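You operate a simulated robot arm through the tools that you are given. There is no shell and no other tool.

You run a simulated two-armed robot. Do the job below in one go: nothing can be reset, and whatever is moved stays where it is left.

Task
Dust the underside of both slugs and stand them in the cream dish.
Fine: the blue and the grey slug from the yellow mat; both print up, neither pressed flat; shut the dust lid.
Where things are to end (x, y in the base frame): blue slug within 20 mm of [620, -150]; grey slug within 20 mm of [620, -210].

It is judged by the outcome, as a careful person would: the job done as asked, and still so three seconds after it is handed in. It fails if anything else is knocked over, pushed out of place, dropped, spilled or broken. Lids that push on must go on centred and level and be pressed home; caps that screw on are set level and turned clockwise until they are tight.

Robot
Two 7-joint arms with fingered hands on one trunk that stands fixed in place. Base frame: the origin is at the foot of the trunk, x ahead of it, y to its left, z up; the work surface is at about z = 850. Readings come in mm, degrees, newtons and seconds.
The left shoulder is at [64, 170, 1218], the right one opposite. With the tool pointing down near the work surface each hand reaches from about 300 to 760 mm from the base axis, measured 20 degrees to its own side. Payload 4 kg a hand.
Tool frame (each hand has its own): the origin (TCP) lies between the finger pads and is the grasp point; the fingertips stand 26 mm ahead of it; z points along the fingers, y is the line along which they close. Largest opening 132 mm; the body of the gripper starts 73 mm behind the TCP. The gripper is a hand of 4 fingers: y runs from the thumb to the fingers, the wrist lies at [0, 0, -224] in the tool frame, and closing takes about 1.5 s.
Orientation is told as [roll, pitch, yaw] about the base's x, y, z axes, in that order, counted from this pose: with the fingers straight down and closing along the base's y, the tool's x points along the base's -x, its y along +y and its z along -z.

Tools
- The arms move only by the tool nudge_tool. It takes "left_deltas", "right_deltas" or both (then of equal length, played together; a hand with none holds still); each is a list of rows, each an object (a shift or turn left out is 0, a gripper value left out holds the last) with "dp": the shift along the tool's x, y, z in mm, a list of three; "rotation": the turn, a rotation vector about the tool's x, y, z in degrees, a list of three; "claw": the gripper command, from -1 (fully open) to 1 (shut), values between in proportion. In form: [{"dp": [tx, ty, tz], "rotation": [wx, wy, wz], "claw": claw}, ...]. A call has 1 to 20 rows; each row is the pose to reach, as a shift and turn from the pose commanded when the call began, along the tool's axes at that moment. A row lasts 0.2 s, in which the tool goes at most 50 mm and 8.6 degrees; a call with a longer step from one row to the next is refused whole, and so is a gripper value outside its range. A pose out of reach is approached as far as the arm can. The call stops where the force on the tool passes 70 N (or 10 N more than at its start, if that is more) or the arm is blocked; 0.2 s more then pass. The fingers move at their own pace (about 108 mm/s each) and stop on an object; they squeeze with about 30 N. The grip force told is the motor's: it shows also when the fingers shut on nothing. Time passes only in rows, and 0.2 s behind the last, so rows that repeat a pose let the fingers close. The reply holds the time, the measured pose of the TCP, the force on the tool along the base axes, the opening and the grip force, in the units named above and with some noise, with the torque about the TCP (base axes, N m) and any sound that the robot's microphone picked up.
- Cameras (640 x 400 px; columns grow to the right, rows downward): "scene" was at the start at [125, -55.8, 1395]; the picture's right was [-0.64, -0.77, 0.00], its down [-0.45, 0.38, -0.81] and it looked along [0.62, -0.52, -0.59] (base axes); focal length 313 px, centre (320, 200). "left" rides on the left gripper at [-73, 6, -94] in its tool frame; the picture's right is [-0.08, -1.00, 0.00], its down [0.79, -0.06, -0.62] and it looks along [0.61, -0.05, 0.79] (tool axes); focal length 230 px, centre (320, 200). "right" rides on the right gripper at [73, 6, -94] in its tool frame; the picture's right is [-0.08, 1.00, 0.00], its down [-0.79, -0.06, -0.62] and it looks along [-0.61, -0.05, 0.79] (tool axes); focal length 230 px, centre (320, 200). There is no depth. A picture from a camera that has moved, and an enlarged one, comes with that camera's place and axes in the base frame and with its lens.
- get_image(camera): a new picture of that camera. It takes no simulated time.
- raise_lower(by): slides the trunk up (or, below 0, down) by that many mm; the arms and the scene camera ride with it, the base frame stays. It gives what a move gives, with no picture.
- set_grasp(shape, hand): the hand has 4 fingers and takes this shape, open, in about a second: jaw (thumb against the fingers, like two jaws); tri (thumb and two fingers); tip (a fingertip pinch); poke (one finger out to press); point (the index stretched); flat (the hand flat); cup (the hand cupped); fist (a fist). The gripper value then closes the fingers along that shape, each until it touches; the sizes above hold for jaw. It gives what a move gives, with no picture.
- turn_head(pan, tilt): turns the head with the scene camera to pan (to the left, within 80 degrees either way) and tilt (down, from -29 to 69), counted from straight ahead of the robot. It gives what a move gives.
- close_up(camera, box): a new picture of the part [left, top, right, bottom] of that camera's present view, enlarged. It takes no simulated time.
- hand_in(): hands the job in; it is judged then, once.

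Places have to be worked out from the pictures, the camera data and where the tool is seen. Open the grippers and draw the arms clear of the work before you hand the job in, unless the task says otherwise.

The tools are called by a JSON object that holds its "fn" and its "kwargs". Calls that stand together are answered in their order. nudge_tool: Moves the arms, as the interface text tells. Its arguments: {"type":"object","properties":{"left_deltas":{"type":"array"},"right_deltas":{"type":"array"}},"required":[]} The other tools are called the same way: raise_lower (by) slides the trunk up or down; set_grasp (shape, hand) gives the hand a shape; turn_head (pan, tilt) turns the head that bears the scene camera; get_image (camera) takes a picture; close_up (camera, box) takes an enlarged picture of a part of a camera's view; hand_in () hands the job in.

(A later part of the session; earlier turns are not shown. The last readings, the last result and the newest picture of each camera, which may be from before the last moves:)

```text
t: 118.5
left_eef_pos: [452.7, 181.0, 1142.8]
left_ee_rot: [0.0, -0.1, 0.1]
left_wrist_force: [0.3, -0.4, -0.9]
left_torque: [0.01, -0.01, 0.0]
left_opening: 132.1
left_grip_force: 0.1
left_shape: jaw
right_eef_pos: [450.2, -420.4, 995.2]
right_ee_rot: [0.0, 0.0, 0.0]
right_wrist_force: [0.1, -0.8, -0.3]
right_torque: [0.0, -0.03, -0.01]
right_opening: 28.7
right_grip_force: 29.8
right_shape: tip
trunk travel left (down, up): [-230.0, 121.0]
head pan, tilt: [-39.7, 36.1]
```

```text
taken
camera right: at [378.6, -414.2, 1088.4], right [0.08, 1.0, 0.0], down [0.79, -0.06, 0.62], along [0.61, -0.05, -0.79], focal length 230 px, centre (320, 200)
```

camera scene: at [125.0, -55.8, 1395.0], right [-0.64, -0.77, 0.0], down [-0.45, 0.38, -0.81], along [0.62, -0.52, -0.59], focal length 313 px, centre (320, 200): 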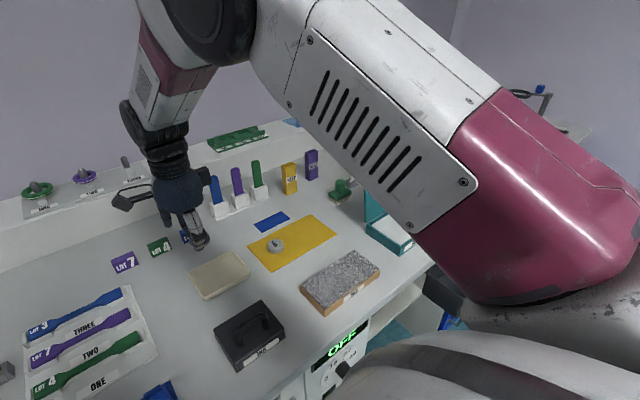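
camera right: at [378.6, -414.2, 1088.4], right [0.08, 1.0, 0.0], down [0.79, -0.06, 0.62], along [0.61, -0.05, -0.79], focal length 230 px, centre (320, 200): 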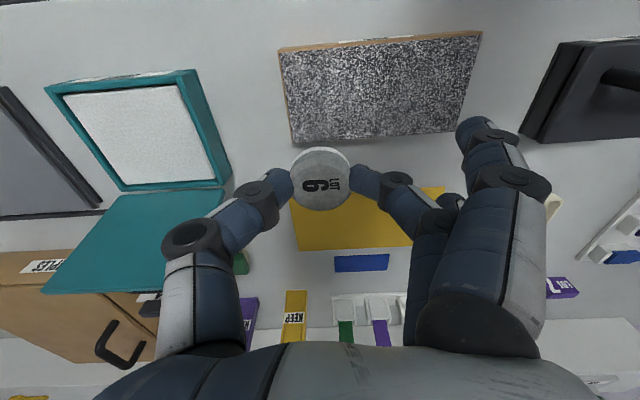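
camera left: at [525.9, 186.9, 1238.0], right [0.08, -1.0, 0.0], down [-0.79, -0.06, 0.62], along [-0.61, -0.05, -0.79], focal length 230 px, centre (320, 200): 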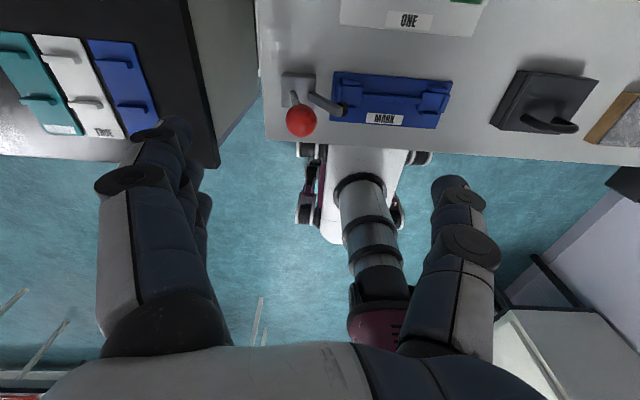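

Stable at 28.7 mm. I repeat the turn to yaw -90 toward the dish.

{"fn": "nudge_tool", "kwargs": {"right_deltas": [{"dp": [-2, 3, 0], "rotation": [0, 0, 2]}, {"dp": [-6, 8, 0], "rotation": [0, 0, 6]}, {"dp": [-12, 16, 0], "rotation": [0, 0, 11]}, {"dp": [-18, 25, 0], "rotation": [0, 0, 16.5]}, {"dp": [-24, 34, 0], "rotation": [0, 0, 22]}, {"dp": [-31, 43, 0], "rotation": [0, 0, 27.5]}, {"dp": [-38, 52, 0], "rotation": [0, 0, 33]}, {"dp": [-45, 61, 0], "rotation": [0, 0, 38.5]}, {"dp": [-52, 70, 0], "rotation": [0, 0, 44]}, {"dp": [-59, 80, 0], "rotation": [0, 0, 49.5]}, {"dp": [-66, 90, 0], "rotation": [0, 0, 55]}, {"dp": [-73, 100, 0], "rotation": [0, 0, 60.5]}, {"dp": [-80, 110, 0], "rotation": [0, 0, 66]}, {"dp": [-87, 120, 0], "rotation": [0, 0, 71.5]}, {"dp": [-94, 130, 0], "rotation": [0, 0, 77]}, {"dp": [-101, 140, 0], "rotation": [0, 0, 82.5]}, {"dp": [-106, 147, 0], "rotation": [0, 0, 87]}, {"dp": [-108, 150, 0], "rotation": [0, 0, 90]}, {"dp": [-108, 150, 0], "rotation": [0, 0, 90]}]}}

{"fn": "nudge_tool", "kwargs": {"right_deltas": [{"dp": [2, 2, 0]}, {"dp": [6, 6, 0]}, {"dp": [13, 13, 0]}, {"dp": [21, 20, 0]}, {"dp": [29, 28, 0]}, {"dp": [37, 36, 0]}, {"dp": [45, 44, 0]}, {"dp": [53, 51, 0]}, {"dp": [59, 57, 0]}, {"dp": [62, 60, 0]}, {"dp": [62, 60, 0]}]}}

{"fn": "get_image", "kwargs": {"camera": "right"}}

```text
t: 122.5
left_eef_pos: [453.2, 181.4, 1144.1]
left_ee_rot: [-0.1, 0.0, 0.1]
left_wrist_force: [-0.1, -0.2, 0.0]
left_torque: [0.01, -0.01, -0.01]
left_opening: 131.5
left_grip_force: 0.1
left_shape: jaw
right_eef_pos: [558.6, -268.9, 995.5]
right_ee_rot: [0.0, 0.0, -90.0]
right_wrist_force: [-0.3, -0.3, 0.0]
right_torque: [0.04, 0.04, -0.01]
right_opening: 28.6
right_grip_force: 29.8
right_shape: tip
trunk travel left (down, up): [-230.0, 121.0]
head pan, tilt: [-39.7, 36.1]
```

```text
t: 124.9
left_eef_pos: [453.5, 179.0, 1143.4]
left_ee_rot: [-0.1, 0.0, 0.0]
left_wrist_force: [0.0, -0.1, -0.6]
left_torque: [0.01, -0.01, 0.0]
left_opening: 131.9
left_grip_force: 0.0
left_shape: jaw
right_eef_pos: [620.3, -207.8, 995.6]
right_ee_rot: [0.0, -0.1, -90.0]
right_wrist_force: [-0.1, -0.1, -0.8]
right_torque: [-0.02, 0.01, 0.0]
right_opening: 28.8
right_grip_force: 30.0
right_shape: tip
trunk travel left (down, up): [-230.0, 121.0]
head pan, tilt: [-39.7, 36.1]
```

```text
taken
camera right: at [625.7, -134.8, 1088.2], right [1.0, -0.08, 0.0], down [-0.06, -0.78, 0.62], along [-0.05, -0.61, -0.79], focal length 230 px, centre (320, 200)
```

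right: 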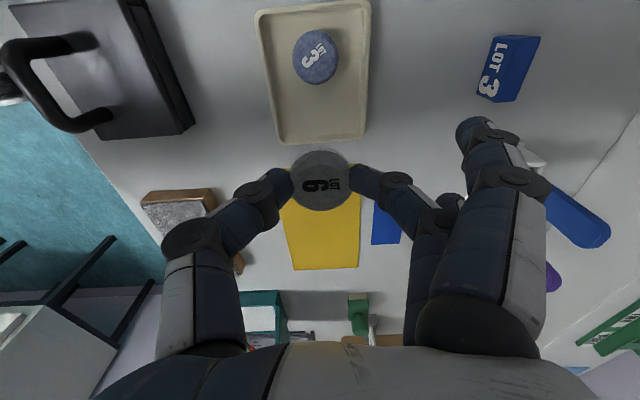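

The dish's -y rim is at about y=-233 and blue's near edge at about -175, so grey should go to y≈-205.5. I shift +3.5 mm and descend slowly.

{"fn": "nudge_tool", "kwargs": {"right_deltas": [{"dp": [1, 0, 3]}, {"dp": [2.5, 0, 9]}, {"dp": [3.5, 0, 17]}, {"dp": [3.5, 0, 26]}, {"dp": [3.5, 0, 35]}, {"dp": [3.5, 0, 44]}, {"dp": [3.5, 0, 53]}, {"dp": [3.5, 0, 62]}, {"dp": [3.5, 0, 71]}, {"dp": [3.5, 0, 79]}, {"dp": [3.5, 0, 84]}, {"dp": [3.5, 0, 86]}, {"dp": [3.5, 0, 86]}]}}

{"fn": "close_up", "kwargs": {"camera": "right", "box": [210, 50, 430, 240]}}

{"fn": "close_up", "kwargs": {"camera": "scene", "box": [170, 200, 280, 310]}}

```text
t: 127.7
left_eef_pos: [453.3, 180.1, 1143.5]
left_ee_rot: [0.1, 0.0, 0.1]
left_wrist_force: [-0.4, -0.3, -1.0]
left_torque: [-0.01, 0.02, 0.0]
left_opening: 132.1
left_grip_force: 0.0
left_shape: jaw
right_eef_pos: [620.6, -204.1, 908.8]
right_ee_rot: [0.0, 0.0, -90.0]
right_wrist_force: [0.0, -0.1, -0.1]
right_torque: [-0.01, 0.03, -0.02]
right_opening: 28.5
right_grip_force: 29.9
right_shape: tip
trunk travel left (down, up): [-230.0, 121.0]
head pan, tilt: [-39.7, 36.1]
```

```text
2.11 times, centred on (320, 145) of right
camera zoom: at [625.6, -131.5, 1002.3], right [1.0, -0.08, 0.0], down [-0.06, -0.79, 0.62], along [-0.05, -0.61, -0.79], focal length 484 px, centre (320, 316)
```

zoom: 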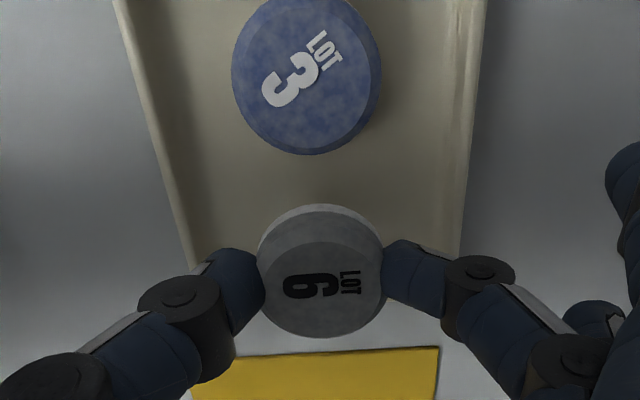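

```text
3.64 times, centred on (225, 255) of scene
camera zoom: at [125.0, -55.9, 1395.0], right [-0.64, -0.77, 0.0], down [-0.45, 0.38, -0.81], along [0.62, -0.52, -0.59], focal length 1139 px, centre (666, 0)
```

zoom: 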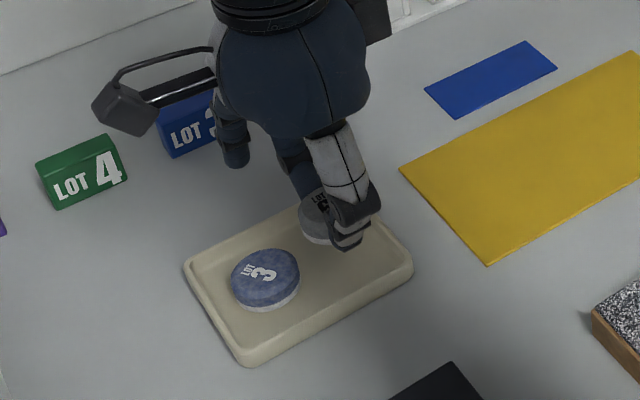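

Grey is at y≈-204.5 with about 10 mm to blue and 4–5 mm to the wall. I lower it in.

{"fn": "nudge_tool", "kwargs": {"right_deltas": [{"dp": [0, 0, 3]}, {"dp": [0, 0, 7]}, {"dp": [0, 0, 11]}, {"dp": [0, 0, 15]}, {"dp": [0, 0, 18]}, {"dp": [0, 0, 19]}, {"dp": [0, 0, 19]}]}}

{"fn": "close_up", "kwargs": {"camera": "right", "box": [210, 50, 430, 240]}}

{"fn": "close_up", "kwargs": {"camera": "scene", "box": [190, 230, 270, 310]}}

```text
t: 129.3
left_eef_pos: [452.5, 181.0, 1143.8]
left_ee_rot: [0.0, -0.1, -0.1]
left_wrist_force: [0.4, 0.0, 0.1]
left_torque: [0.02, 0.02, 0.0]
left_opening: 131.9
left_grip_force: 0.0
left_shape: jaw
right_eef_pos: [619.3, -203.4, 891.2]
right_ee_rot: [0.0, 0.0, -90.1]
right_wrist_force: [-0.2, 0.8, -0.5]
right_torque: [0.02, -0.02, 0.0]
right_opening: 28.6
right_grip_force: 30.2
right_shape: tip
trunk travel left (down, up): [-230.0, 121.0]
head pan, tilt: [-39.7, 36.1]
```

```text
2.11 times, centred on (320, 145) of right
camera zoom: at [625.4, -130.9, 983.0], right [1.0, -0.08, 0.0], down [-0.06, -0.79, 0.62], along [-0.05, -0.61, -0.79], focal length 484 px, centre (320, 316)
```

zoom: 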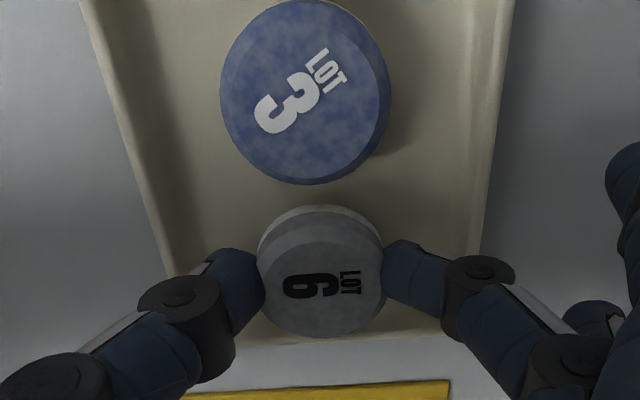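

```text
5.00 times, centred on (230, 270) of scene
camera zoom: at [125.0, -55.8, 1395.0], right [-0.64, -0.77, 0.0], down [-0.45, 0.38, -0.81], along [0.62, -0.52, -0.59], focal length 1566 px, centre (770, -150)
```

zoom: 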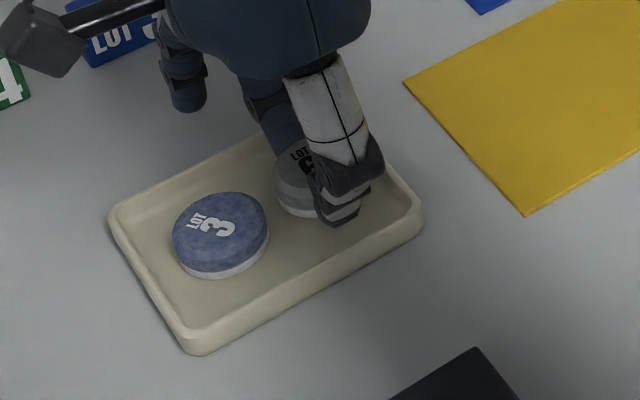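

Well positioned between blue and the wall. I step down to contact.

{"fn": "nudge_tool", "kwargs": {"right_deltas": [{"dp": [0, 0, 1.5]}, {"dp": [0, 0, 3]}, {"dp": [0, 0, 3]}]}}

{"fn": "nudge_tool", "kwargs": {"right_deltas": [{"dp": [0, 0, 1]}, {"dp": [0, 0, 1]}]}}

{"fn": "nudge_tool", "kwargs": {"right_deltas": [{"dp": [0, 0, 1]}, {"dp": [0, 0, 1]}]}}

```text
t: 130.1
left_eef_pos: [452.0, 180.0, 1143.9]
left_ee_rot: [-0.1, 0.0, 0.1]
left_wrist_force: [-0.4, 0.2, -0.9]
left_torque: [0.01, 0.01, 0.03]
left_opening: 132.1
left_grip_force: 0.0
left_shape: jaw
right_eef_pos: [621.4, -204.1, 887.5]
right_ee_rot: [0.0, -0.1, -90.0]
right_wrist_force: [0.2, 0.4, 0.3]
right_torque: [-0.02, 0.0, 0.0]
right_opening: 28.7
right_grip_force: 29.8
right_shape: tip
trunk travel left (down, up): [-230.0, 121.0]
head pan, tilt: [-39.7, 36.1]
```

```text
t: 130.7
left_eef_pos: [453.5, 180.6, 1143.5]
left_ee_rot: [0.0, 0.0, 0.1]
left_wrist_force: [0.6, 0.0, -0.4]
left_torque: [-0.02, -0.02, 0.03]
left_opening: 131.8
left_grip_force: 0.1
left_shape: jaw
right_eef_pos: [619.5, -204.8, 885.9]
right_ee_rot: [-0.1, -0.1, -90.0]
right_wrist_force: [-0.8, -0.4, 0.3]
right_torque: [-0.01, 0.0, 0.01]
right_opening: 28.5
right_grip_force: 30.0
right_shape: tip
trunk travel left (down, up): [-230.0, 121.0]
head pan, tilt: [-39.7, 36.1]
```

```text
t: 131.3
left_eef_pos: [452.8, 179.6, 1143.1]
left_ee_rot: [0.0, 0.0, 0.0]
left_wrist_force: [0.7, 0.3, 0.3]
left_torque: [-0.01, -0.01, 0.0]
left_opening: 131.9
left_grip_force: 0.1
left_shape: jaw
right_eef_pos: [619.7, -205.1, 885.7]
right_ee_rot: [0.0, 0.0, -90.0]
right_wrist_force: [-0.7, -0.7, 1.7]
right_torque: [0.0, 0.0, -0.01]
right_opening: 28.5
right_grip_force: 30.3
right_shape: tip
trunk travel left (down, up): [-230.0, 121.0]
head pan, tilt: [-39.7, 36.1]
```

Contact may be starting (1.7 N), so I take one more small step.

{"fn": "nudge_tool", "kwargs": {"right_deltas": [{"dp": [0, 0, 0.7]}, {"dp": [0, 0, 0.7]}]}}

```text
t: 131.9
left_eef_pos: [451.9, 179.9, 1144.9]
left_ee_rot: [0.0, 0.0, 0.0]
left_wrist_force: [0.0, 0.0, -0.7]
left_torque: [-0.02, 0.01, 0.0]
left_opening: 132.0
left_grip_force: 0.0
left_shape: jaw
right_eef_pos: [621.1, -204.6, 884.2]
right_ee_rot: [0.0, 0.0, -90.0]
right_wrist_force: [0.0, -0.4, 3.9]
right_torque: [-0.03, -0.04, -0.03]
right_opening: 28.7
right_grip_force: 30.5
right_shape: tip
trunk travel left (down, up): [-230.0, 121.0]
head pan, tilt: [-39.7, 36.1]
```

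The slug is seated at 3.9 N. I release gently.

{"fn": "nudge_tool", "kwargs": {"right_deltas": [{"dp": [0, 0, -0.5], "claw": 0.58}, {"dp": [0, 0, -0.5], "claw": 0.52}, {"dp": [0, 0, -0.5], "claw": 0.47}, {"dp": [0, 0, -0.5], "claw": 0.42}, {"dp": [0, 0, -0.5], "claw": 0.42}, {"dp": [0, 0, -0.5], "claw": 0.42}]}}

{"fn": "close_up", "kwargs": {"camera": "right", "box": [210, 50, 430, 240]}}

```text
t: 133.3
left_eef_pos: [453.6, 181.0, 1143.9]
left_ee_rot: [0.1, 0.0, 0.1]
left_wrist_force: [0.8, 0.2, 0.2]
left_torque: [-0.01, -0.01, 0.01]
left_opening: 131.9
left_grip_force: 0.2
left_shape: jaw
right_eef_pos: [620.7, -205.0, 885.8]
right_ee_rot: [0.0, -0.1, -90.0]
right_wrist_force: [-0.1, -0.6, 0.2]
right_torque: [0.01, 0.02, 0.03]
right_opening: 37.4
right_grip_force: 0.0
right_shape: tip
trunk travel left (down, up): [-230.0, 121.0]
head pan, tilt: [-39.7, 36.1]
```

```text
2.11 times, centred on (320, 145) of right
camera zoom: at [625.7, -131.6, 977.8], right [1.0, -0.08, 0.0], down [-0.06, -0.79, 0.62], along [-0.05, -0.61, -0.79], focal length 484 px, centre (320, 316)
```

zoom: 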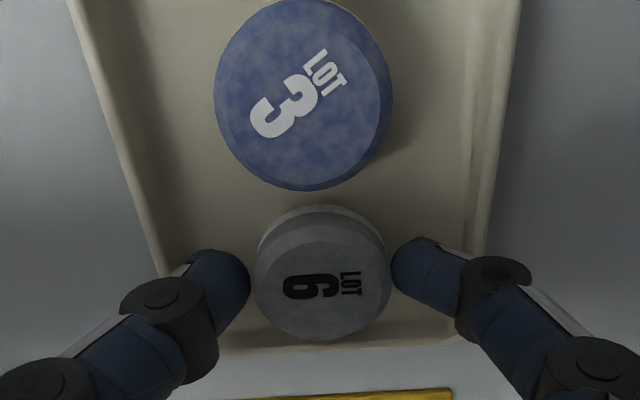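

Released and standing. I raise the hand straight up and check both slugs.

{"fn": "nudge_tool", "kwargs": {"right_deltas": [{"dp": [0, 0, -5]}, {"dp": [0, 0, -12]}, {"dp": [0, 0, -22]}, {"dp": [0, 0, -35]}, {"dp": [0, 0, -55]}, {"dp": [0, 0, -75]}, {"dp": [0, 0, -95]}, {"dp": [0, 0, -115]}, {"dp": [0, 0, -130]}, {"dp": [0, 0, -130]}]}}

{"fn": "close_up", "kwargs": {"camera": "right", "box": [210, 0, 430, 190]}}

{"fn": "close_up", "kwargs": {"camera": "scene", "box": [180, 230, 270, 310]}}

{"fn": "close_up", "kwargs": {"camera": "scene", "box": [330, 140, 450, 260]}}

```text
t: 135.5
left_eef_pos: [452.8, 179.7, 1144.2]
left_ee_rot: [-0.1, 0.0, 0.1]
left_wrist_force: [0.7, -0.1, 0.2]
left_torque: [-0.03, 0.01, -0.03]
left_opening: 131.8
left_grip_force: 0.1
left_shape: jaw
right_eef_pos: [620.2, -203.9, 1015.3]
right_ee_rot: [0.0, -0.1, -90.0]
right_wrist_force: [0.3, -0.8, -0.5]
right_torque: [-0.03, 0.0, -0.03]
right_opening: 37.8
right_grip_force: 0.1
right_shape: tip
trunk travel left (down, up): [-230.0, 121.0]
head pan, tilt: [-39.7, 36.1]
```

```text
2.11 times, centred on (320, 95) of right
camera zoom: at [625.3, -130.8, 1108.2], right [1.0, -0.08, 0.0], down [-0.06, -0.79, 0.62], along [-0.05, -0.61, -0.79], focal length 484 px, centre (320, 421)
```

zoom: 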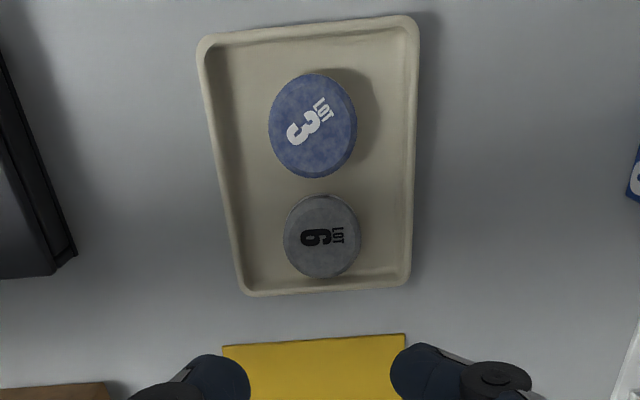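

```text
5.00 times, centred on (225, 270) of scene
camera zoom: at [125.1, -55.9, 1395.0], right [-0.64, -0.77, 0.0], down [-0.45, 0.38, -0.81], along [0.62, -0.52, -0.59], focal length 1566 px, centre (795, -150)
```

zoom: 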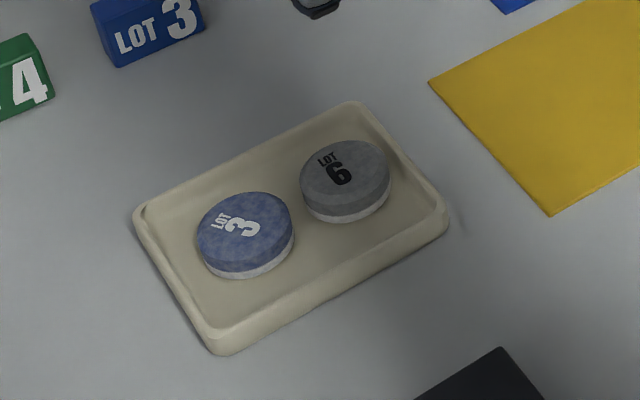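

```text
3.33 times, centred on (390, 200) of scene
camera zoom: at [125.1, -55.9, 1395.0], right [-0.64, -0.77, 0.0], down [-0.45, 0.38, -0.81], along [0.62, -0.52, -0.59], focal length 1044 px, centre (87, 200)
```

zoom: 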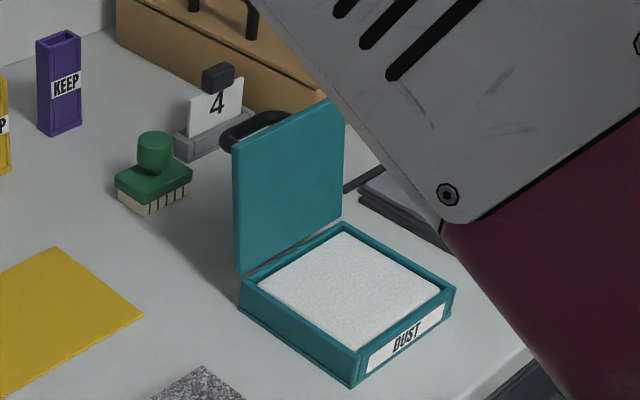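

Both slugs stand dusted and print up in the dish, near [620, -156] and [620, -205]. Next is the lid: I switch to the jaw shape here in free air, then move over to straddle the lid's top edge.

{"fn": "set_grasp", "kwargs": {"shape": "jaw", "hand": "right"}}

{"fn": "nudge_tool", "kwargs": {"right_deltas": [{"dp": [-20, -3, -20], "claw": -0.4}, {"dp": [-50, -7, -45], "claw": -0.4}, {"dp": [-85, -12, -60]}, {"dp": [-120, -18, -65]}, {"dp": [-155, -24, -65]}, {"dp": [-190, -30, -65]}, {"dp": [-225, -36, -65]}, {"dp": [-260, -42, -65]}, {"dp": [-295, -47, -65]}, {"dp": [-325, -52, -65]}, {"dp": [-350, -56, -65]}, {"dp": [-370, -58, -65]}, {"dp": [-382, -60, -65]}, {"dp": [-388, -60, -65]}, {"dp": [-388, -60, -65]}]}}

{"fn": "get_image", "kwargs": {"camera": "right"}}

{"fn": "get_image", "kwargs": {"camera": "scene"}}

```text
t: 136.4
left_eef_pos: [453.3, 180.4, 1143.8]
left_ee_rot: [0.0, 0.0, 0.0]
left_wrist_force: [-0.5, 0.8, 0.3]
left_torque: [0.01, 0.0, -0.01]
left_opening: 131.8
left_grip_force: 0.1
left_shape: jaw
right_eef_pos: [619.8, -203.7, 1015.0]
right_ee_rot: [0.0, -0.1, -89.9]
right_wrist_force: [0.4, 0.3, -0.5]
right_torque: [0.0, 0.03, -0.03]
right_opening: 132.0
right_grip_force: 0.1
right_shape: jaw
trunk travel left (down, up): [-230.0, 121.0]
head pan, tilt: [-39.7, 36.1]
```

```text
t: 139.6
left_eef_pos: [452.5, 179.8, 1144.0]
left_ee_rot: [0.0, 0.0, -0.1]
left_wrist_force: [-0.3, -0.4, -0.3]
left_torque: [0.0, 0.01, 0.0]
left_opening: 131.7
left_grip_force: 0.1
left_shape: jaw
right_eef_pos: [561.0, -593.0, 1079.4]
right_ee_rot: [0.0, -0.1, -90.0]
right_wrist_force: [0.1, -0.1, 0.0]
right_torque: [0.02, -0.02, 0.01]
right_opening: 92.8
right_grip_force: 0.1
right_shape: jaw
trunk travel left (down, up): [-230.0, 121.0]
head pan, tilt: [-39.7, 36.1]
```

```text
taken
camera right: at [566.2, -519.5, 1172.6], right [1.0, -0.08, 0.0], down [-0.06, -0.79, 0.62], along [-0.05, -0.61, -0.79], focal length 230 px, centre (320, 200)
```

right: 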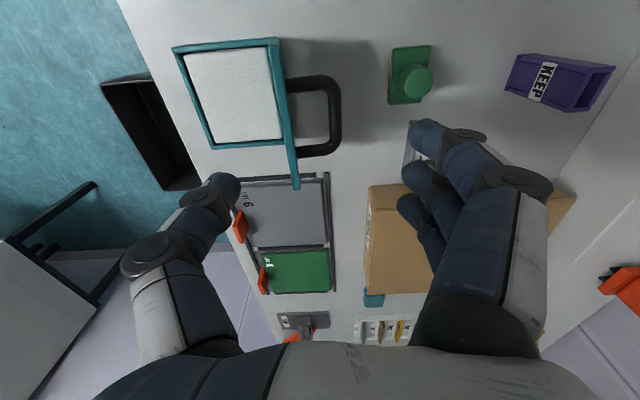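

```text
taken
camera scene: at [124.9, -55.7, 1395.1], right [-0.64, -0.77, 0.0], down [-0.45, 0.38, -0.81], along [0.62, -0.52, -0.59], focal length 313 px, centre (320, 200)
```

scene: 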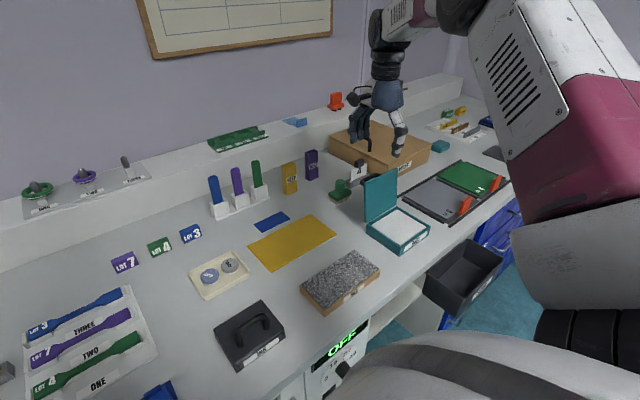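

I zoom on the lid and handle from above to fix their geometry before straddling the edge.

{"fn": "close_up", "kwargs": {"camera": "right", "box": [160, 20, 380, 210]}}

{"fn": "close_up", "kwargs": {"camera": "scene", "box": [345, 100, 445, 260]}}

```text
2.11 times, centred on (270, 115) of right
camera zoom: at [566.2, -519.5, 1172.6], right [1.0, -0.08, 0.0], down [-0.06, -0.79, 0.62], along [-0.05, -0.61, -0.79], focal length 484 px, centre (425, 379)
```

zoom: 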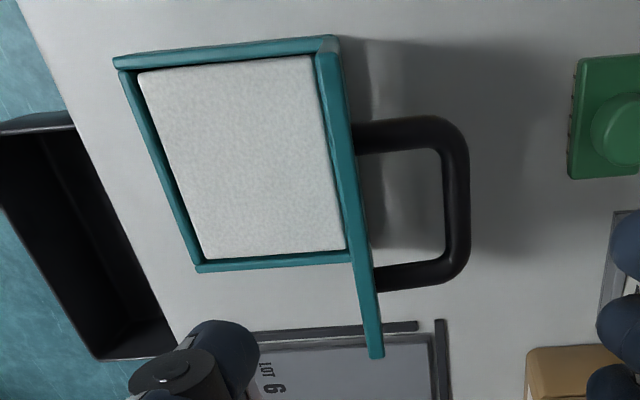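

```text
2.50 times, centred on (395, 180) of scene
camera zoom: at [124.9, -55.7, 1395.1], right [-0.64, -0.77, 0.0], down [-0.45, 0.38, -0.81], along [0.62, -0.52, -0.59], focal length 783 px, centre (132, 250)
```

zoom: 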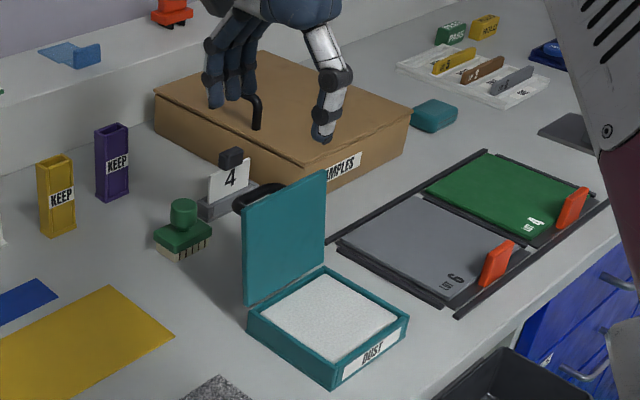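

The handle is a black loop near the lid's free edge, with its bar along y at about x=570. I plan to cage that bar with the thumb inside the loop and guide the lid down. I lower a bit to triangulate the bar's height.

{"fn": "nudge_tool", "kwargs": {"right_deltas": [{"dp": [0, 0, 15]}, {"dp": [0, 0, 30]}, {"dp": [0, 0, 42]}, {"dp": [0, 0, 42]}]}}

{"fn": "close_up", "kwargs": {"camera": "right", "box": [200, 20, 440, 230]}}

{"fn": "close_up", "kwargs": {"camera": "scene", "box": [345, 100, 425, 200]}}

```text
t: 140.6
left_eef_pos: [453.3, 181.4, 1143.3]
left_ee_rot: [0.0, -0.1, 0.1]
left_wrist_force: [-0.3, 0.2, 0.0]
left_torque: [0.0, 0.02, 0.01]
left_opening: 132.1
left_grip_force: 0.0
left_shape: jaw
right_eef_pos: [560.8, -592.0, 1038.7]
right_ee_rot: [0.0, 0.1, -89.9]
right_wrist_force: [0.0, 0.0, -0.3]
right_torque: [-0.01, -0.02, -0.01]
right_opening: 92.8
right_grip_force: 0.1
right_shape: jaw
trunk travel left (down, up): [-230.0, 121.0]
head pan, tilt: [-39.7, 36.1]
```

```text
1.90 times, centred on (320, 125) of right
camera zoom: at [566.5, -518.6, 1131.2], right [1.0, -0.08, 0.0], down [-0.06, -0.79, 0.62], along [-0.05, -0.61, -0.79], focal length 438 px, centre (320, 343)
```

zoom: 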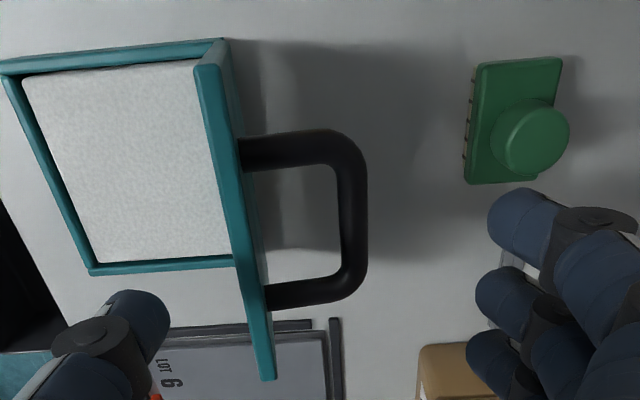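

```text
4.00 times, centred on (385, 150) of scene
camera zoom: at [124.8, -55.7, 1395.1], right [-0.64, -0.77, 0.0], down [-0.45, 0.38, -0.81], along [0.62, -0.52, -0.59], focal length 1253 px, centre (60, 400)
```

zoom: 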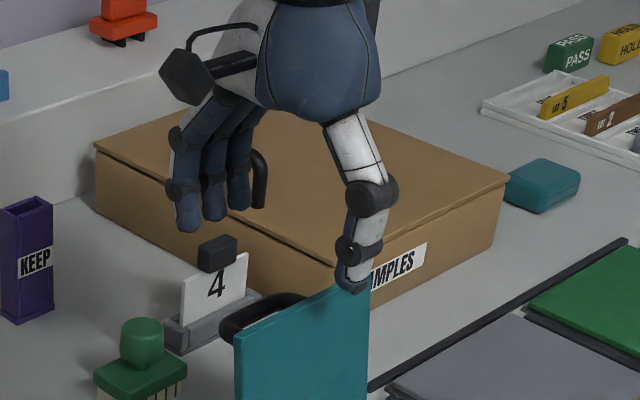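

The bar is at about x=573.5, z=956. Squeezing the thumb into the loop is tight, so instead I straddle the lid's top edge loosely: fingers behind to push, thumb in front to catch it as it comes down. I lower into that position first.

{"fn": "nudge_tool", "kwargs": {"right_deltas": [{"dp": [0, -6, 0], "claw": -0.09}, {"dp": [0, -12, 0], "claw": -0.09}, {"dp": [0, -16, 0]}, {"dp": [0, -16, 10]}, {"dp": [0, -16, 20]}, {"dp": [0, -16, 30]}, {"dp": [0, -16, 40]}, {"dp": [0, -16, 47]}, {"dp": [0, -16, 47]}]}}

{"fn": "get_image", "kwargs": {"camera": "right"}}

{"fn": "close_up", "kwargs": {"camera": "scene", "box": [340, 120, 440, 260]}}

```text
t: 142.6
left_eef_pos: [453.4, 180.4, 1143.0]
left_ee_rot: [0.0, 0.1, 0.0]
left_wrist_force: [0.9, -0.3, 0.2]
left_torque: [-0.04, 0.0, -0.02]
left_opening: 131.9
left_grip_force: 0.0
left_shape: jaw
right_eef_pos: [543.9, -593.0, 993.1]
right_ee_rot: [-0.1, 0.1, -90.0]
right_wrist_force: [0.5, -0.2, -0.1]
right_torque: [-0.02, -0.01, -0.04]
right_opening: 73.1
right_grip_force: 0.1
right_shape: jaw
trunk travel left (down, up): [-230.0, 121.0]
head pan, tilt: [-39.7, 36.1]
```

```text
taken
camera right: at [549.6, -520.0, 1084.6], right [1.0, -0.08, 0.0], down [-0.06, -0.79, 0.62], along [-0.05, -0.61, -0.79], focal length 230 px, centre (320, 200)
```

right: 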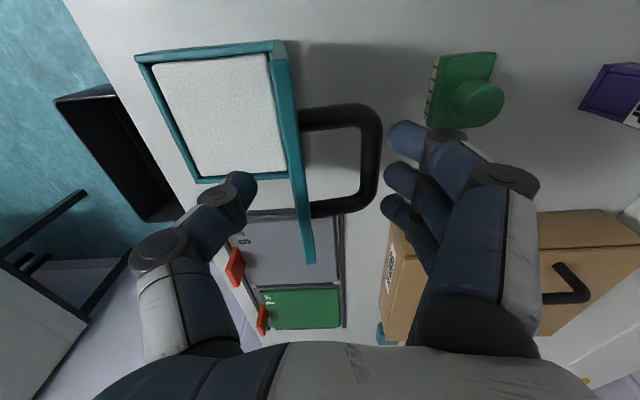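

```text
2.86 times, centred on (390, 190) of scene
camera zoom: at [124.9, -55.8, 1395.1], right [-0.64, -0.77, 0.0], down [-0.45, 0.38, -0.81], along [0.62, -0.52, -0.59], focal length 895 px, centre (120, 229)
```

zoom: 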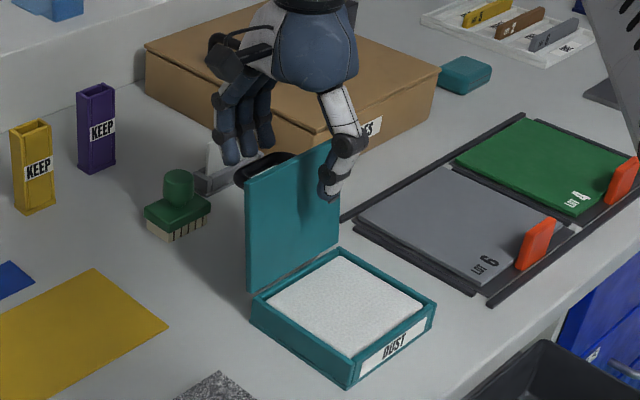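

The thumb is in front of the lid and the fingers are behind it. I push slowly toward -x and watch the lid.

{"fn": "nudge_tool", "kwargs": {"right_deltas": [{"dp": [0, -5, 0]}, {"dp": [0, -10, 0]}, {"dp": [0, -15, 0]}, {"dp": [0, -20, 0]}, {"dp": [0, -25, 0]}, {"dp": [0, -25, 0]}]}}

{"fn": "get_image", "kwargs": {"camera": "right"}}

{"fn": "close_up", "kwargs": {"camera": "scene", "box": [340, 120, 440, 260]}}

```text
t: 144.0
left_eef_pos: [452.7, 180.2, 1144.1]
left_ee_rot: [-0.1, 0.0, 0.0]
left_wrist_force: [-0.4, 0.7, -0.2]
left_torque: [0.01, 0.02, -0.02]
left_opening: 131.9
left_grip_force: 0.0
left_shape: jaw
right_eef_pos: [520.7, -592.6, 994.2]
right_ee_rot: [0.3, -0.2, -89.9]
right_wrist_force: [12.0, -5.5, 21.2]
right_torque: [-0.11, -1.28, -0.26]
right_opening: 78.4
right_grip_force: 0.0
right_shape: jaw
trunk travel left (down, up): [-230.0, 121.0]
head pan, tilt: [-39.7, 36.1]
```

```text
taken
camera right: at [525.6, -518.6, 1086.3], right [1.0, -0.08, 0.01], down [-0.06, -0.78, 0.62], along [-0.04, -0.62, -0.79], focal length 230 px, centre (320, 200)
```

right: 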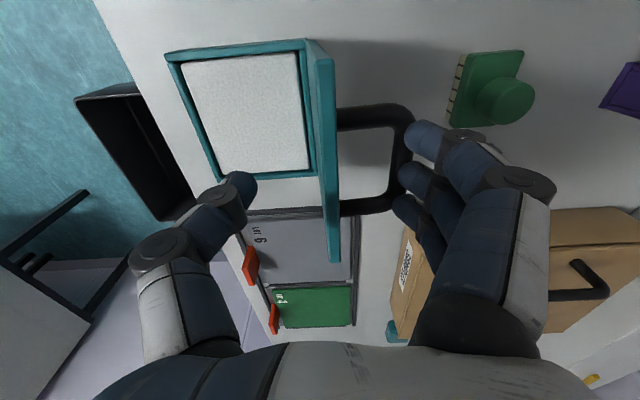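

```text
2.86 times, centred on (390, 190) of scene
camera zoom: at [124.7, -54.7, 1395.3], right [-0.64, -0.77, 0.0], down [-0.45, 0.38, -0.81], along [0.62, -0.52, -0.59], focal length 895 px, centre (120, 229)
```

zoom: 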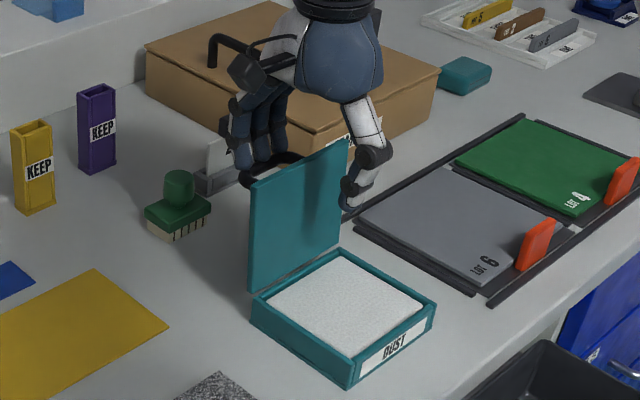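

The fingertips caught the top of the bar. I back off, go 20 mm lower so the fingers sit squarely behind the bar, and push again.

{"fn": "nudge_tool", "kwargs": {"right_deltas": [{"dp": [0, 6, -2]}, {"dp": [0, 14, -4]}, {"dp": [0, 22, -4]}, {"dp": [0, 32, -4]}, {"dp": [0, 34, 0]}, {"dp": [0, 34, 0]}]}}

{"fn": "close_up", "kwargs": {"camera": "right", "box": [140, 30, 460, 280]}}

```text
t: 145.4
left_eef_pos: [452.8, 180.8, 1143.7]
left_ee_rot: [0.0, 0.0, 0.0]
left_wrist_force: [0.1, -0.3, -0.4]
left_torque: [-0.02, 0.02, -0.02]
left_opening: 131.9
left_grip_force: 0.1
left_shape: jaw
right_eef_pos: [551.9, -592.7, 990.7]
right_ee_rot: [0.0, 0.1, -90.0]
right_wrist_force: [-0.3, 0.0, 0.4]
right_torque: [-0.01, -0.03, 0.02]
right_opening: 72.6
right_grip_force: 0.1
right_shape: jaw
trunk travel left (down, up): [-230.0, 121.0]
head pan, tilt: [-39.7, 36.1]
```

```text
1.60 times, centred on (300, 155) of right
camera zoom: at [558.0, -519.2, 1083.8], right [1.0, -0.08, 0.0], down [-0.06, -0.79, 0.62], along [-0.05, -0.61, -0.79], focal length 368 px, centre (352, 272)
```

zoom: 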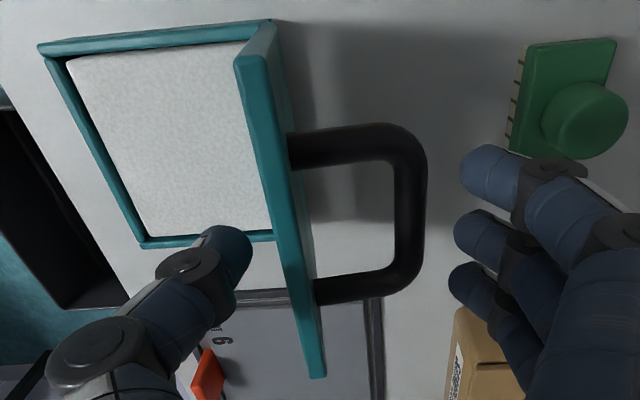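

Clear of the bar. I lower 24 mm and push gently toward -x again.

{"fn": "nudge_tool", "kwargs": {"right_deltas": [{"dp": [0, 0, 8]}, {"dp": [0, 0, 16]}, {"dp": [0, 0, 24]}, {"dp": [0, 0, 24]}, {"dp": [0, -4, 24]}, {"dp": [0, -8, 24]}, {"dp": [0, -12, 24]}, {"dp": [0, -16, 24]}, {"dp": [0, -20, 24]}, {"dp": [0, -20, 24]}]}}

{"fn": "close_up", "kwargs": {"camera": "right", "box": [140, 30, 460, 280]}}

{"fn": "close_up", "kwargs": {"camera": "scene", "box": [340, 120, 440, 260]}}

```text
t: 147.6
left_eef_pos: [452.2, 179.3, 1143.3]
left_ee_rot: [0.0, 0.1, 0.0]
left_wrist_force: [-0.1, -0.3, 0.2]
left_torque: [0.0, -0.01, -0.02]
left_opening: 132.0
left_grip_force: 0.0
left_shape: jaw
right_eef_pos: [532.8, -592.7, 965.8]
right_ee_rot: [0.0, 0.0, -90.0]
right_wrist_force: [1.0, 0.8, 1.1]
right_torque: [-0.01, -0.03, -0.06]
right_opening: 73.1
right_grip_force: 0.1
right_shape: jaw
trunk travel left (down, up): [-230.0, 121.0]
head pan, tilt: [-39.7, 36.1]
```

```text
1.60 times, centred on (300, 155) of right
camera zoom: at [538.1, -519.1, 1059.1], right [1.0, -0.08, 0.0], down [-0.06, -0.78, 0.62], along [-0.05, -0.61, -0.79], focal length 368 px, centre (352, 272)
```

zoom: 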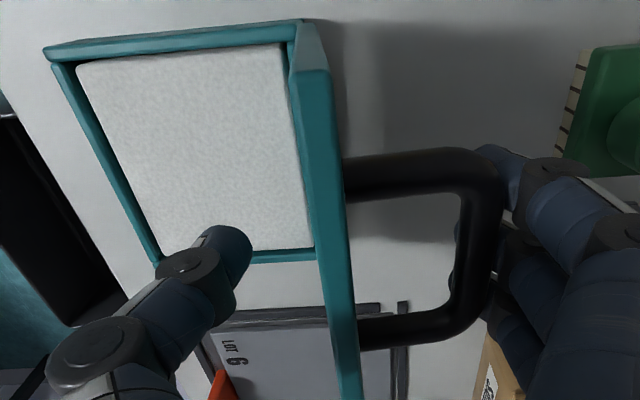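

```text
2.86 times, centred on (390, 190) of scene
camera zoom: at [125.1, -55.8, 1395.0], right [-0.64, -0.77, 0.0], down [-0.45, 0.38, -0.81], along [0.62, -0.52, -0.59], focal length 895 px, centre (120, 229)
```

zoom: 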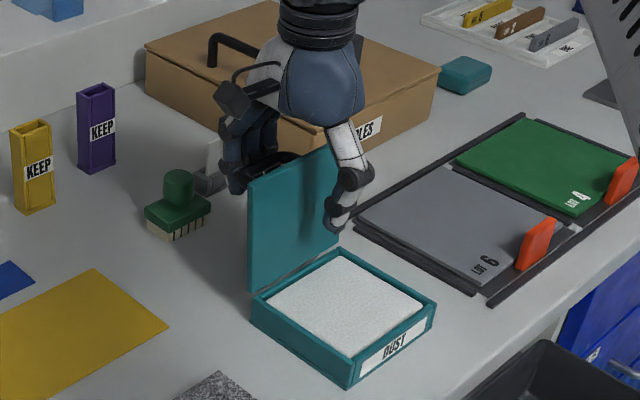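

The fingers are behind and slightly under the bar, and the lid is moving with low force. I continue pushing slowly.

{"fn": "nudge_tool", "kwargs": {"right_deltas": [{"dp": [0, -4, 0]}, {"dp": [0, -8, 0]}, {"dp": [0, -12, 0]}, {"dp": [0, -16, 0]}, {"dp": [0, -16, 0]}]}}

{"fn": "close_up", "kwargs": {"camera": "right", "box": [140, 30, 460, 280]}}

{"fn": "close_up", "kwargs": {"camera": "scene", "box": [340, 120, 440, 260]}}

```text
t: 148.8
left_eef_pos: [454.1, 181.1, 1143.5]
left_ee_rot: [0.0, 0.1, 0.0]
left_wrist_force: [0.0, -0.1, 0.1]
left_torque: [0.02, 0.02, 0.0]
left_opening: 132.1
left_grip_force: 0.1
left_shape: jaw
right_eef_pos: [517.0, -593.6, 966.2]
right_ee_rot: [-0.1, 0.0, -89.9]
right_wrist_force: [0.9, -0.7, 0.2]
right_torque: [0.0, -0.02, 0.0]
right_opening: 72.8
right_grip_force: 0.1
right_shape: jaw
trunk travel left (down, up): [-230.0, 121.0]
head pan, tilt: [-39.7, 36.1]
```

```text
1.60 times, centred on (300, 155) of right
camera zoom: at [522.4, -519.4, 1059.3], right [1.0, -0.08, 0.0], down [-0.06, -0.79, 0.62], along [-0.05, -0.61, -0.79], focal length 368 px, centre (352, 272)
```

zoom: 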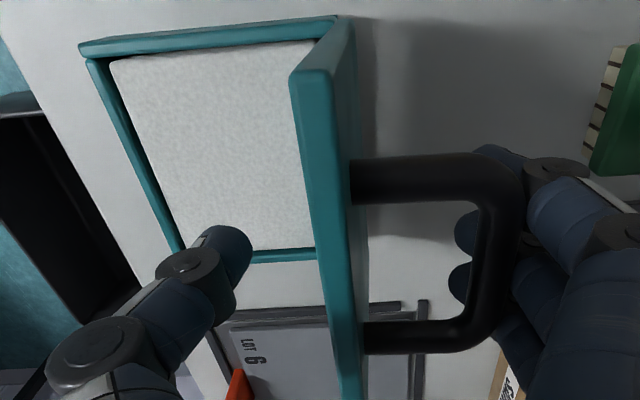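

```text
2.86 times, centred on (390, 190) of scene
camera zoom: at [125.1, -55.8, 1395.0], right [-0.64, -0.77, 0.0], down [-0.45, 0.38, -0.81], along [0.62, -0.52, -0.59], focal length 895 px, centre (120, 229)
```

zoom: 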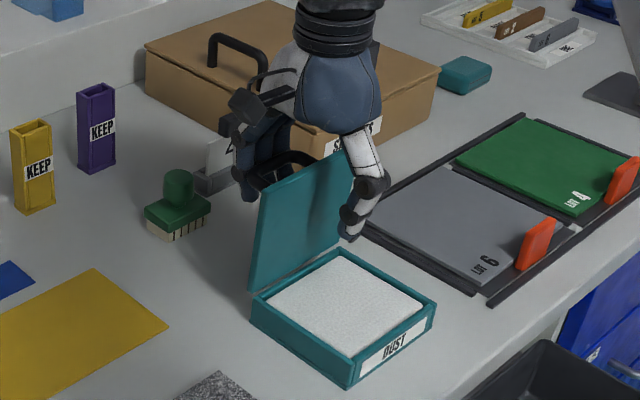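

The lid is near vertical with almost no force. I continue in small steps, with the thumb about 20 mm ahead to catch it.

{"fn": "nudge_tool", "kwargs": {"right_deltas": [{"dp": [0, -3, 0]}, {"dp": [0, -6, 0]}, {"dp": [0, -9, 0]}, {"dp": [0, -12, 0]}, {"dp": [0, -12, 0]}]}}

{"fn": "close_up", "kwargs": {"camera": "right", "box": [140, 30, 460, 280]}}

{"fn": "close_up", "kwargs": {"camera": "scene", "box": [340, 120, 440, 260]}}

```text
t: 150.0
left_eef_pos: [453.0, 180.7, 1143.4]
left_ee_rot: [0.0, 0.0, 0.0]
left_wrist_force: [0.6, 0.7, -0.8]
left_torque: [0.01, 0.02, -0.02]
left_opening: 132.0
left_grip_force: 0.1
left_shape: jaw
right_eef_pos: [505.0, -593.0, 967.1]
right_ee_rot: [-0.1, 0.0, -90.0]
right_wrist_force: [1.5, 0.8, 0.1]
right_torque: [-0.01, -0.02, 0.04]
right_opening: 73.0
right_grip_force: 0.0
right_shape: jaw
trunk travel left (down, up): [-230.0, 121.0]
head pan, tilt: [-39.7, 36.1]
```

```text
1.60 times, centred on (300, 155) of right
camera zoom: at [510.4, -519.3, 1059.7], right [1.0, -0.08, 0.0], down [-0.06, -0.79, 0.62], along [-0.05, -0.61, -0.79], focal length 368 px, centre (352, 272)
```

zoom: 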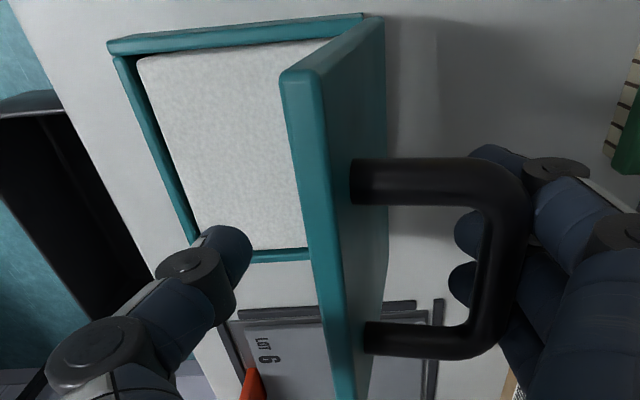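

```text
2.86 times, centred on (390, 190) of scene
camera zoom: at [125.0, -55.8, 1395.0], right [-0.64, -0.77, 0.0], down [-0.45, 0.38, -0.81], along [0.62, -0.52, -0.59], focal length 895 px, centre (120, 229)
```

zoom: 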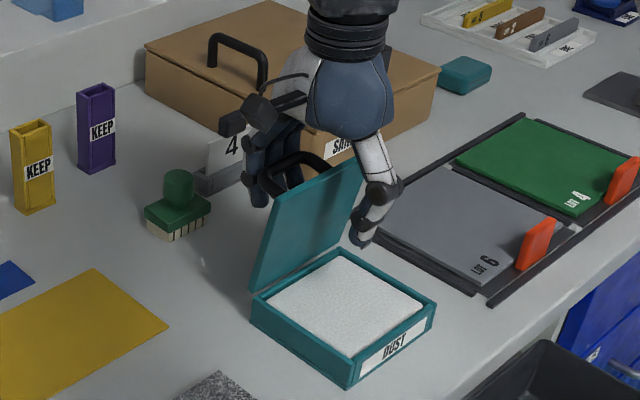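

The lid holds by hinge friction and follows the push at about 1.5 N. I raise slightly so the finger pads push the bar, and continue.

{"fn": "nudge_tool", "kwargs": {"right_deltas": [{"dp": [0, 0, -5]}, {"dp": [0, 0, -10]}, {"dp": [0, -4, -10]}, {"dp": [0, -8, -10]}, {"dp": [0, -12, -10]}, {"dp": [0, -16, -10]}, {"dp": [0, -20, -10]}, {"dp": [0, -20, -10]}]}}

{"fn": "close_up", "kwargs": {"camera": "right", "box": [140, 30, 460, 280]}}

{"fn": "close_up", "kwargs": {"camera": "scene", "box": [340, 120, 440, 260]}}

```text
t: 151.8
left_eef_pos: [453.3, 180.8, 1143.3]
left_ee_rot: [0.0, 0.0, 0.0]
left_wrist_force: [-0.4, 0.2, -0.3]
left_torque: [-0.01, -0.03, -0.02]
left_opening: 131.9
left_grip_force: 0.0
left_shape: jaw
right_eef_pos: [484.6, -592.2, 977.1]
right_ee_rot: [0.1, 0.0, -89.9]
right_wrist_force: [1.2, 0.1, -0.5]
right_torque: [-0.01, -0.02, -0.01]
right_opening: 73.1
right_grip_force: 0.0
right_shape: jaw
trunk travel left (down, up): [-230.0, 121.0]
head pan, tilt: [-39.7, 36.1]
```

```text
1.60 times, centred on (300, 155) of right
camera zoom: at [490.0, -519.5, 1070.2], right [1.0, -0.08, 0.0], down [-0.06, -0.79, 0.62], along [-0.05, -0.61, -0.79], focal length 368 px, centre (352, 272)
```

zoom: 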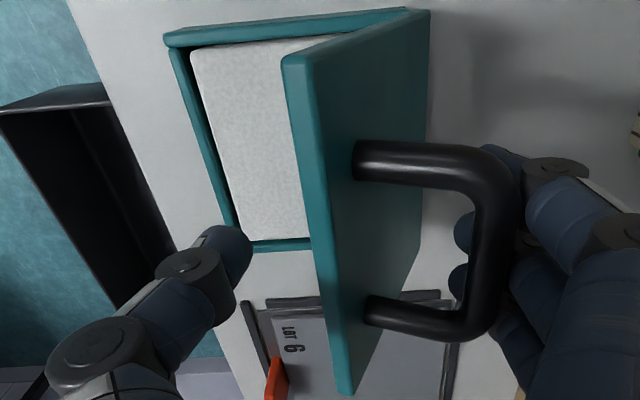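

```text
2.86 times, centred on (390, 190) of scene
camera zoom: at [125.1, -55.8, 1395.0], right [-0.64, -0.77, 0.0], down [-0.45, 0.38, -0.81], along [0.62, -0.52, -0.59], focal length 895 px, centre (120, 229)
```

zoom: 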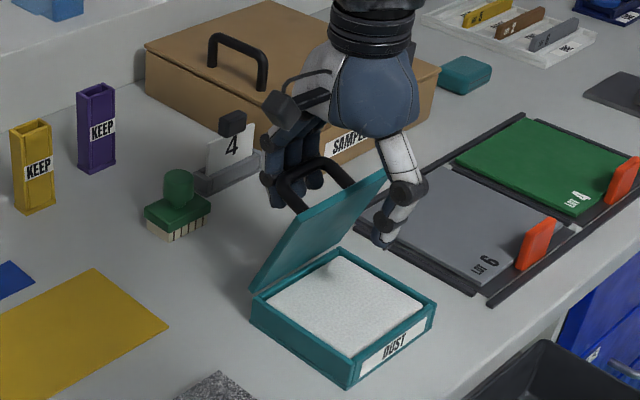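

Working well; the lid is at about 65°. I continue toward -x.

{"fn": "nudge_tool", "kwargs": {"right_deltas": [{"dp": [0, -4, 0]}, {"dp": [0, -8, 0]}, {"dp": [0, -12, 0]}, {"dp": [0, -16, 0]}, {"dp": [0, -20, 0]}, {"dp": [0, -24, 0]}, {"dp": [0, -28, 0]}, {"dp": [0, -28, 0]}]}}

{"fn": "close_up", "kwargs": {"camera": "right", "box": [140, 30, 460, 280]}}

{"fn": "close_up", "kwargs": {"camera": "scene", "box": [340, 120, 440, 260]}}

```text
t: 153.6
left_eef_pos: [452.1, 179.5, 1143.8]
left_ee_rot: [-0.1, 0.0, 0.1]
left_wrist_force: [0.5, 0.5, 0.0]
left_torque: [-0.02, 0.01, -0.03]
left_opening: 132.1
left_grip_force: 0.0
left_shape: jaw
right_eef_pos: [457.4, -593.0, 977.5]
right_ee_rot: [0.0, 0.1, -89.9]
right_wrist_force: [1.3, 0.4, -0.3]
right_torque: [-0.01, 0.01, 0.01]
right_opening: 72.7
right_grip_force: 0.0
right_shape: jaw
trunk travel left (down, up): [-230.0, 121.0]
head pan, tilt: [-39.7, 36.1]
```

```text
1.60 times, centred on (300, 155) of right
camera zoom: at [462.3, -519.6, 1069.9], right [1.0, -0.08, 0.0], down [-0.06, -0.78, 0.62], along [-0.05, -0.61, -0.79], focal length 368 px, centre (352, 272)
```

zoom: 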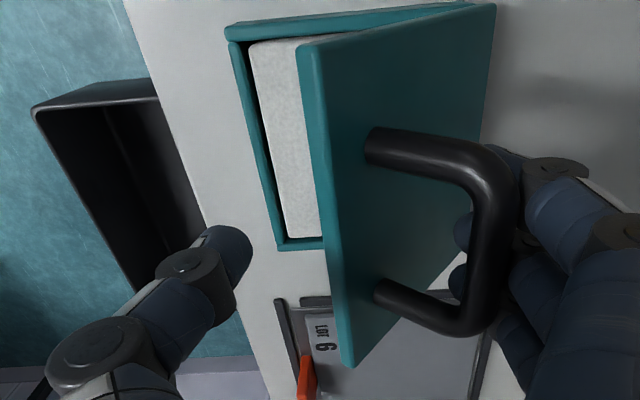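

```text
2.86 times, centred on (390, 190) of scene
camera zoom: at [125.1, -55.8, 1395.0], right [-0.64, -0.77, 0.0], down [-0.45, 0.38, -0.81], along [0.62, -0.52, -0.59], focal length 895 px, centre (120, 229)
```

zoom: 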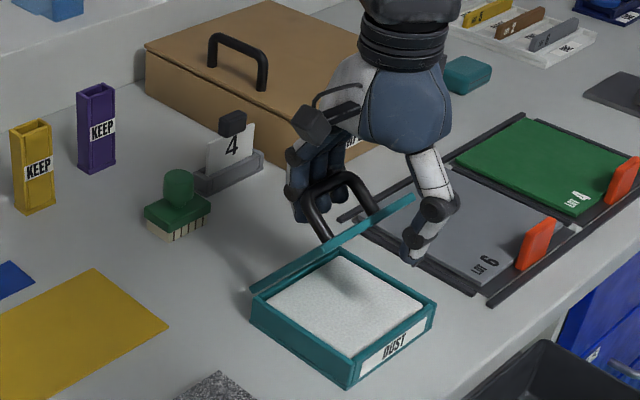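

The lid is at about 45°. I continue with -x and a slight descent to follow the bar's arc.

{"fn": "nudge_tool", "kwargs": {"right_deltas": [{"dp": [0, -4, 0]}, {"dp": [0, -8, 2]}, {"dp": [0, -12, 4]}, {"dp": [0, -16, 6]}, {"dp": [0, -20, 9]}, {"dp": [0, -24, 12]}, {"dp": [0, -28, 15]}, {"dp": [0, -32, 18]}, {"dp": [0, -32, 18]}]}}

{"fn": "close_up", "kwargs": {"camera": "right", "box": [140, 30, 460, 280]}}

{"fn": "close_up", "kwargs": {"camera": "scene", "box": [340, 120, 440, 260]}}

```text
t: 155.6
left_eef_pos: [452.3, 180.2, 1144.1]
left_ee_rot: [0.0, 0.0, -0.1]
left_wrist_force: [-0.8, 0.1, -1.0]
left_torque: [0.01, -0.03, 0.0]
left_opening: 131.9
left_grip_force: 0.1
left_shape: jaw
right_eef_pos: [424.5, -592.1, 959.0]
right_ee_rot: [0.0, 0.0, -89.9]
right_wrist_force: [0.4, 0.4, -0.2]
right_torque: [-0.01, -0.04, 0.01]
right_opening: 72.5
right_grip_force: 0.1
right_shape: jaw
trunk travel left (down, up): [-230.0, 121.0]
head pan, tilt: [-39.7, 36.1]
```

```text
1.60 times, centred on (300, 155) of right
camera zoom: at [430.6, -518.2, 1051.7], right [1.0, -0.08, 0.0], down [-0.06, -0.78, 0.62], along [-0.05, -0.61, -0.79], focal length 368 px, centre (352, 272)
```

zoom: 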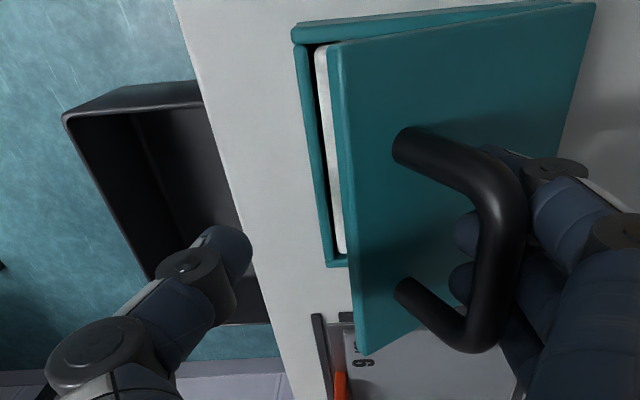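

```text
2.86 times, centred on (390, 190) of scene
camera zoom: at [125.0, -55.8, 1395.0], right [-0.64, -0.77, 0.0], down [-0.45, 0.38, -0.81], along [0.62, -0.52, -0.59], focal length 895 px, centre (120, 229)
```

zoom: 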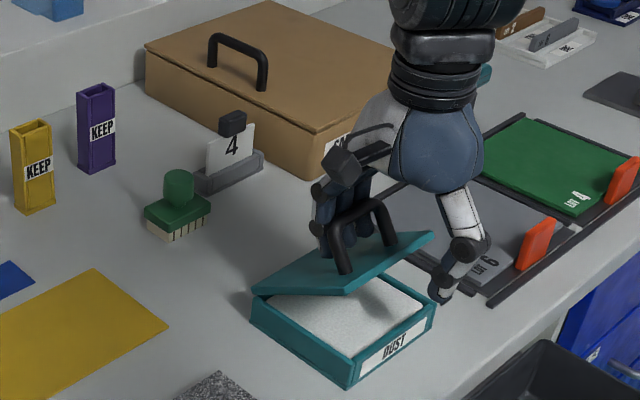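

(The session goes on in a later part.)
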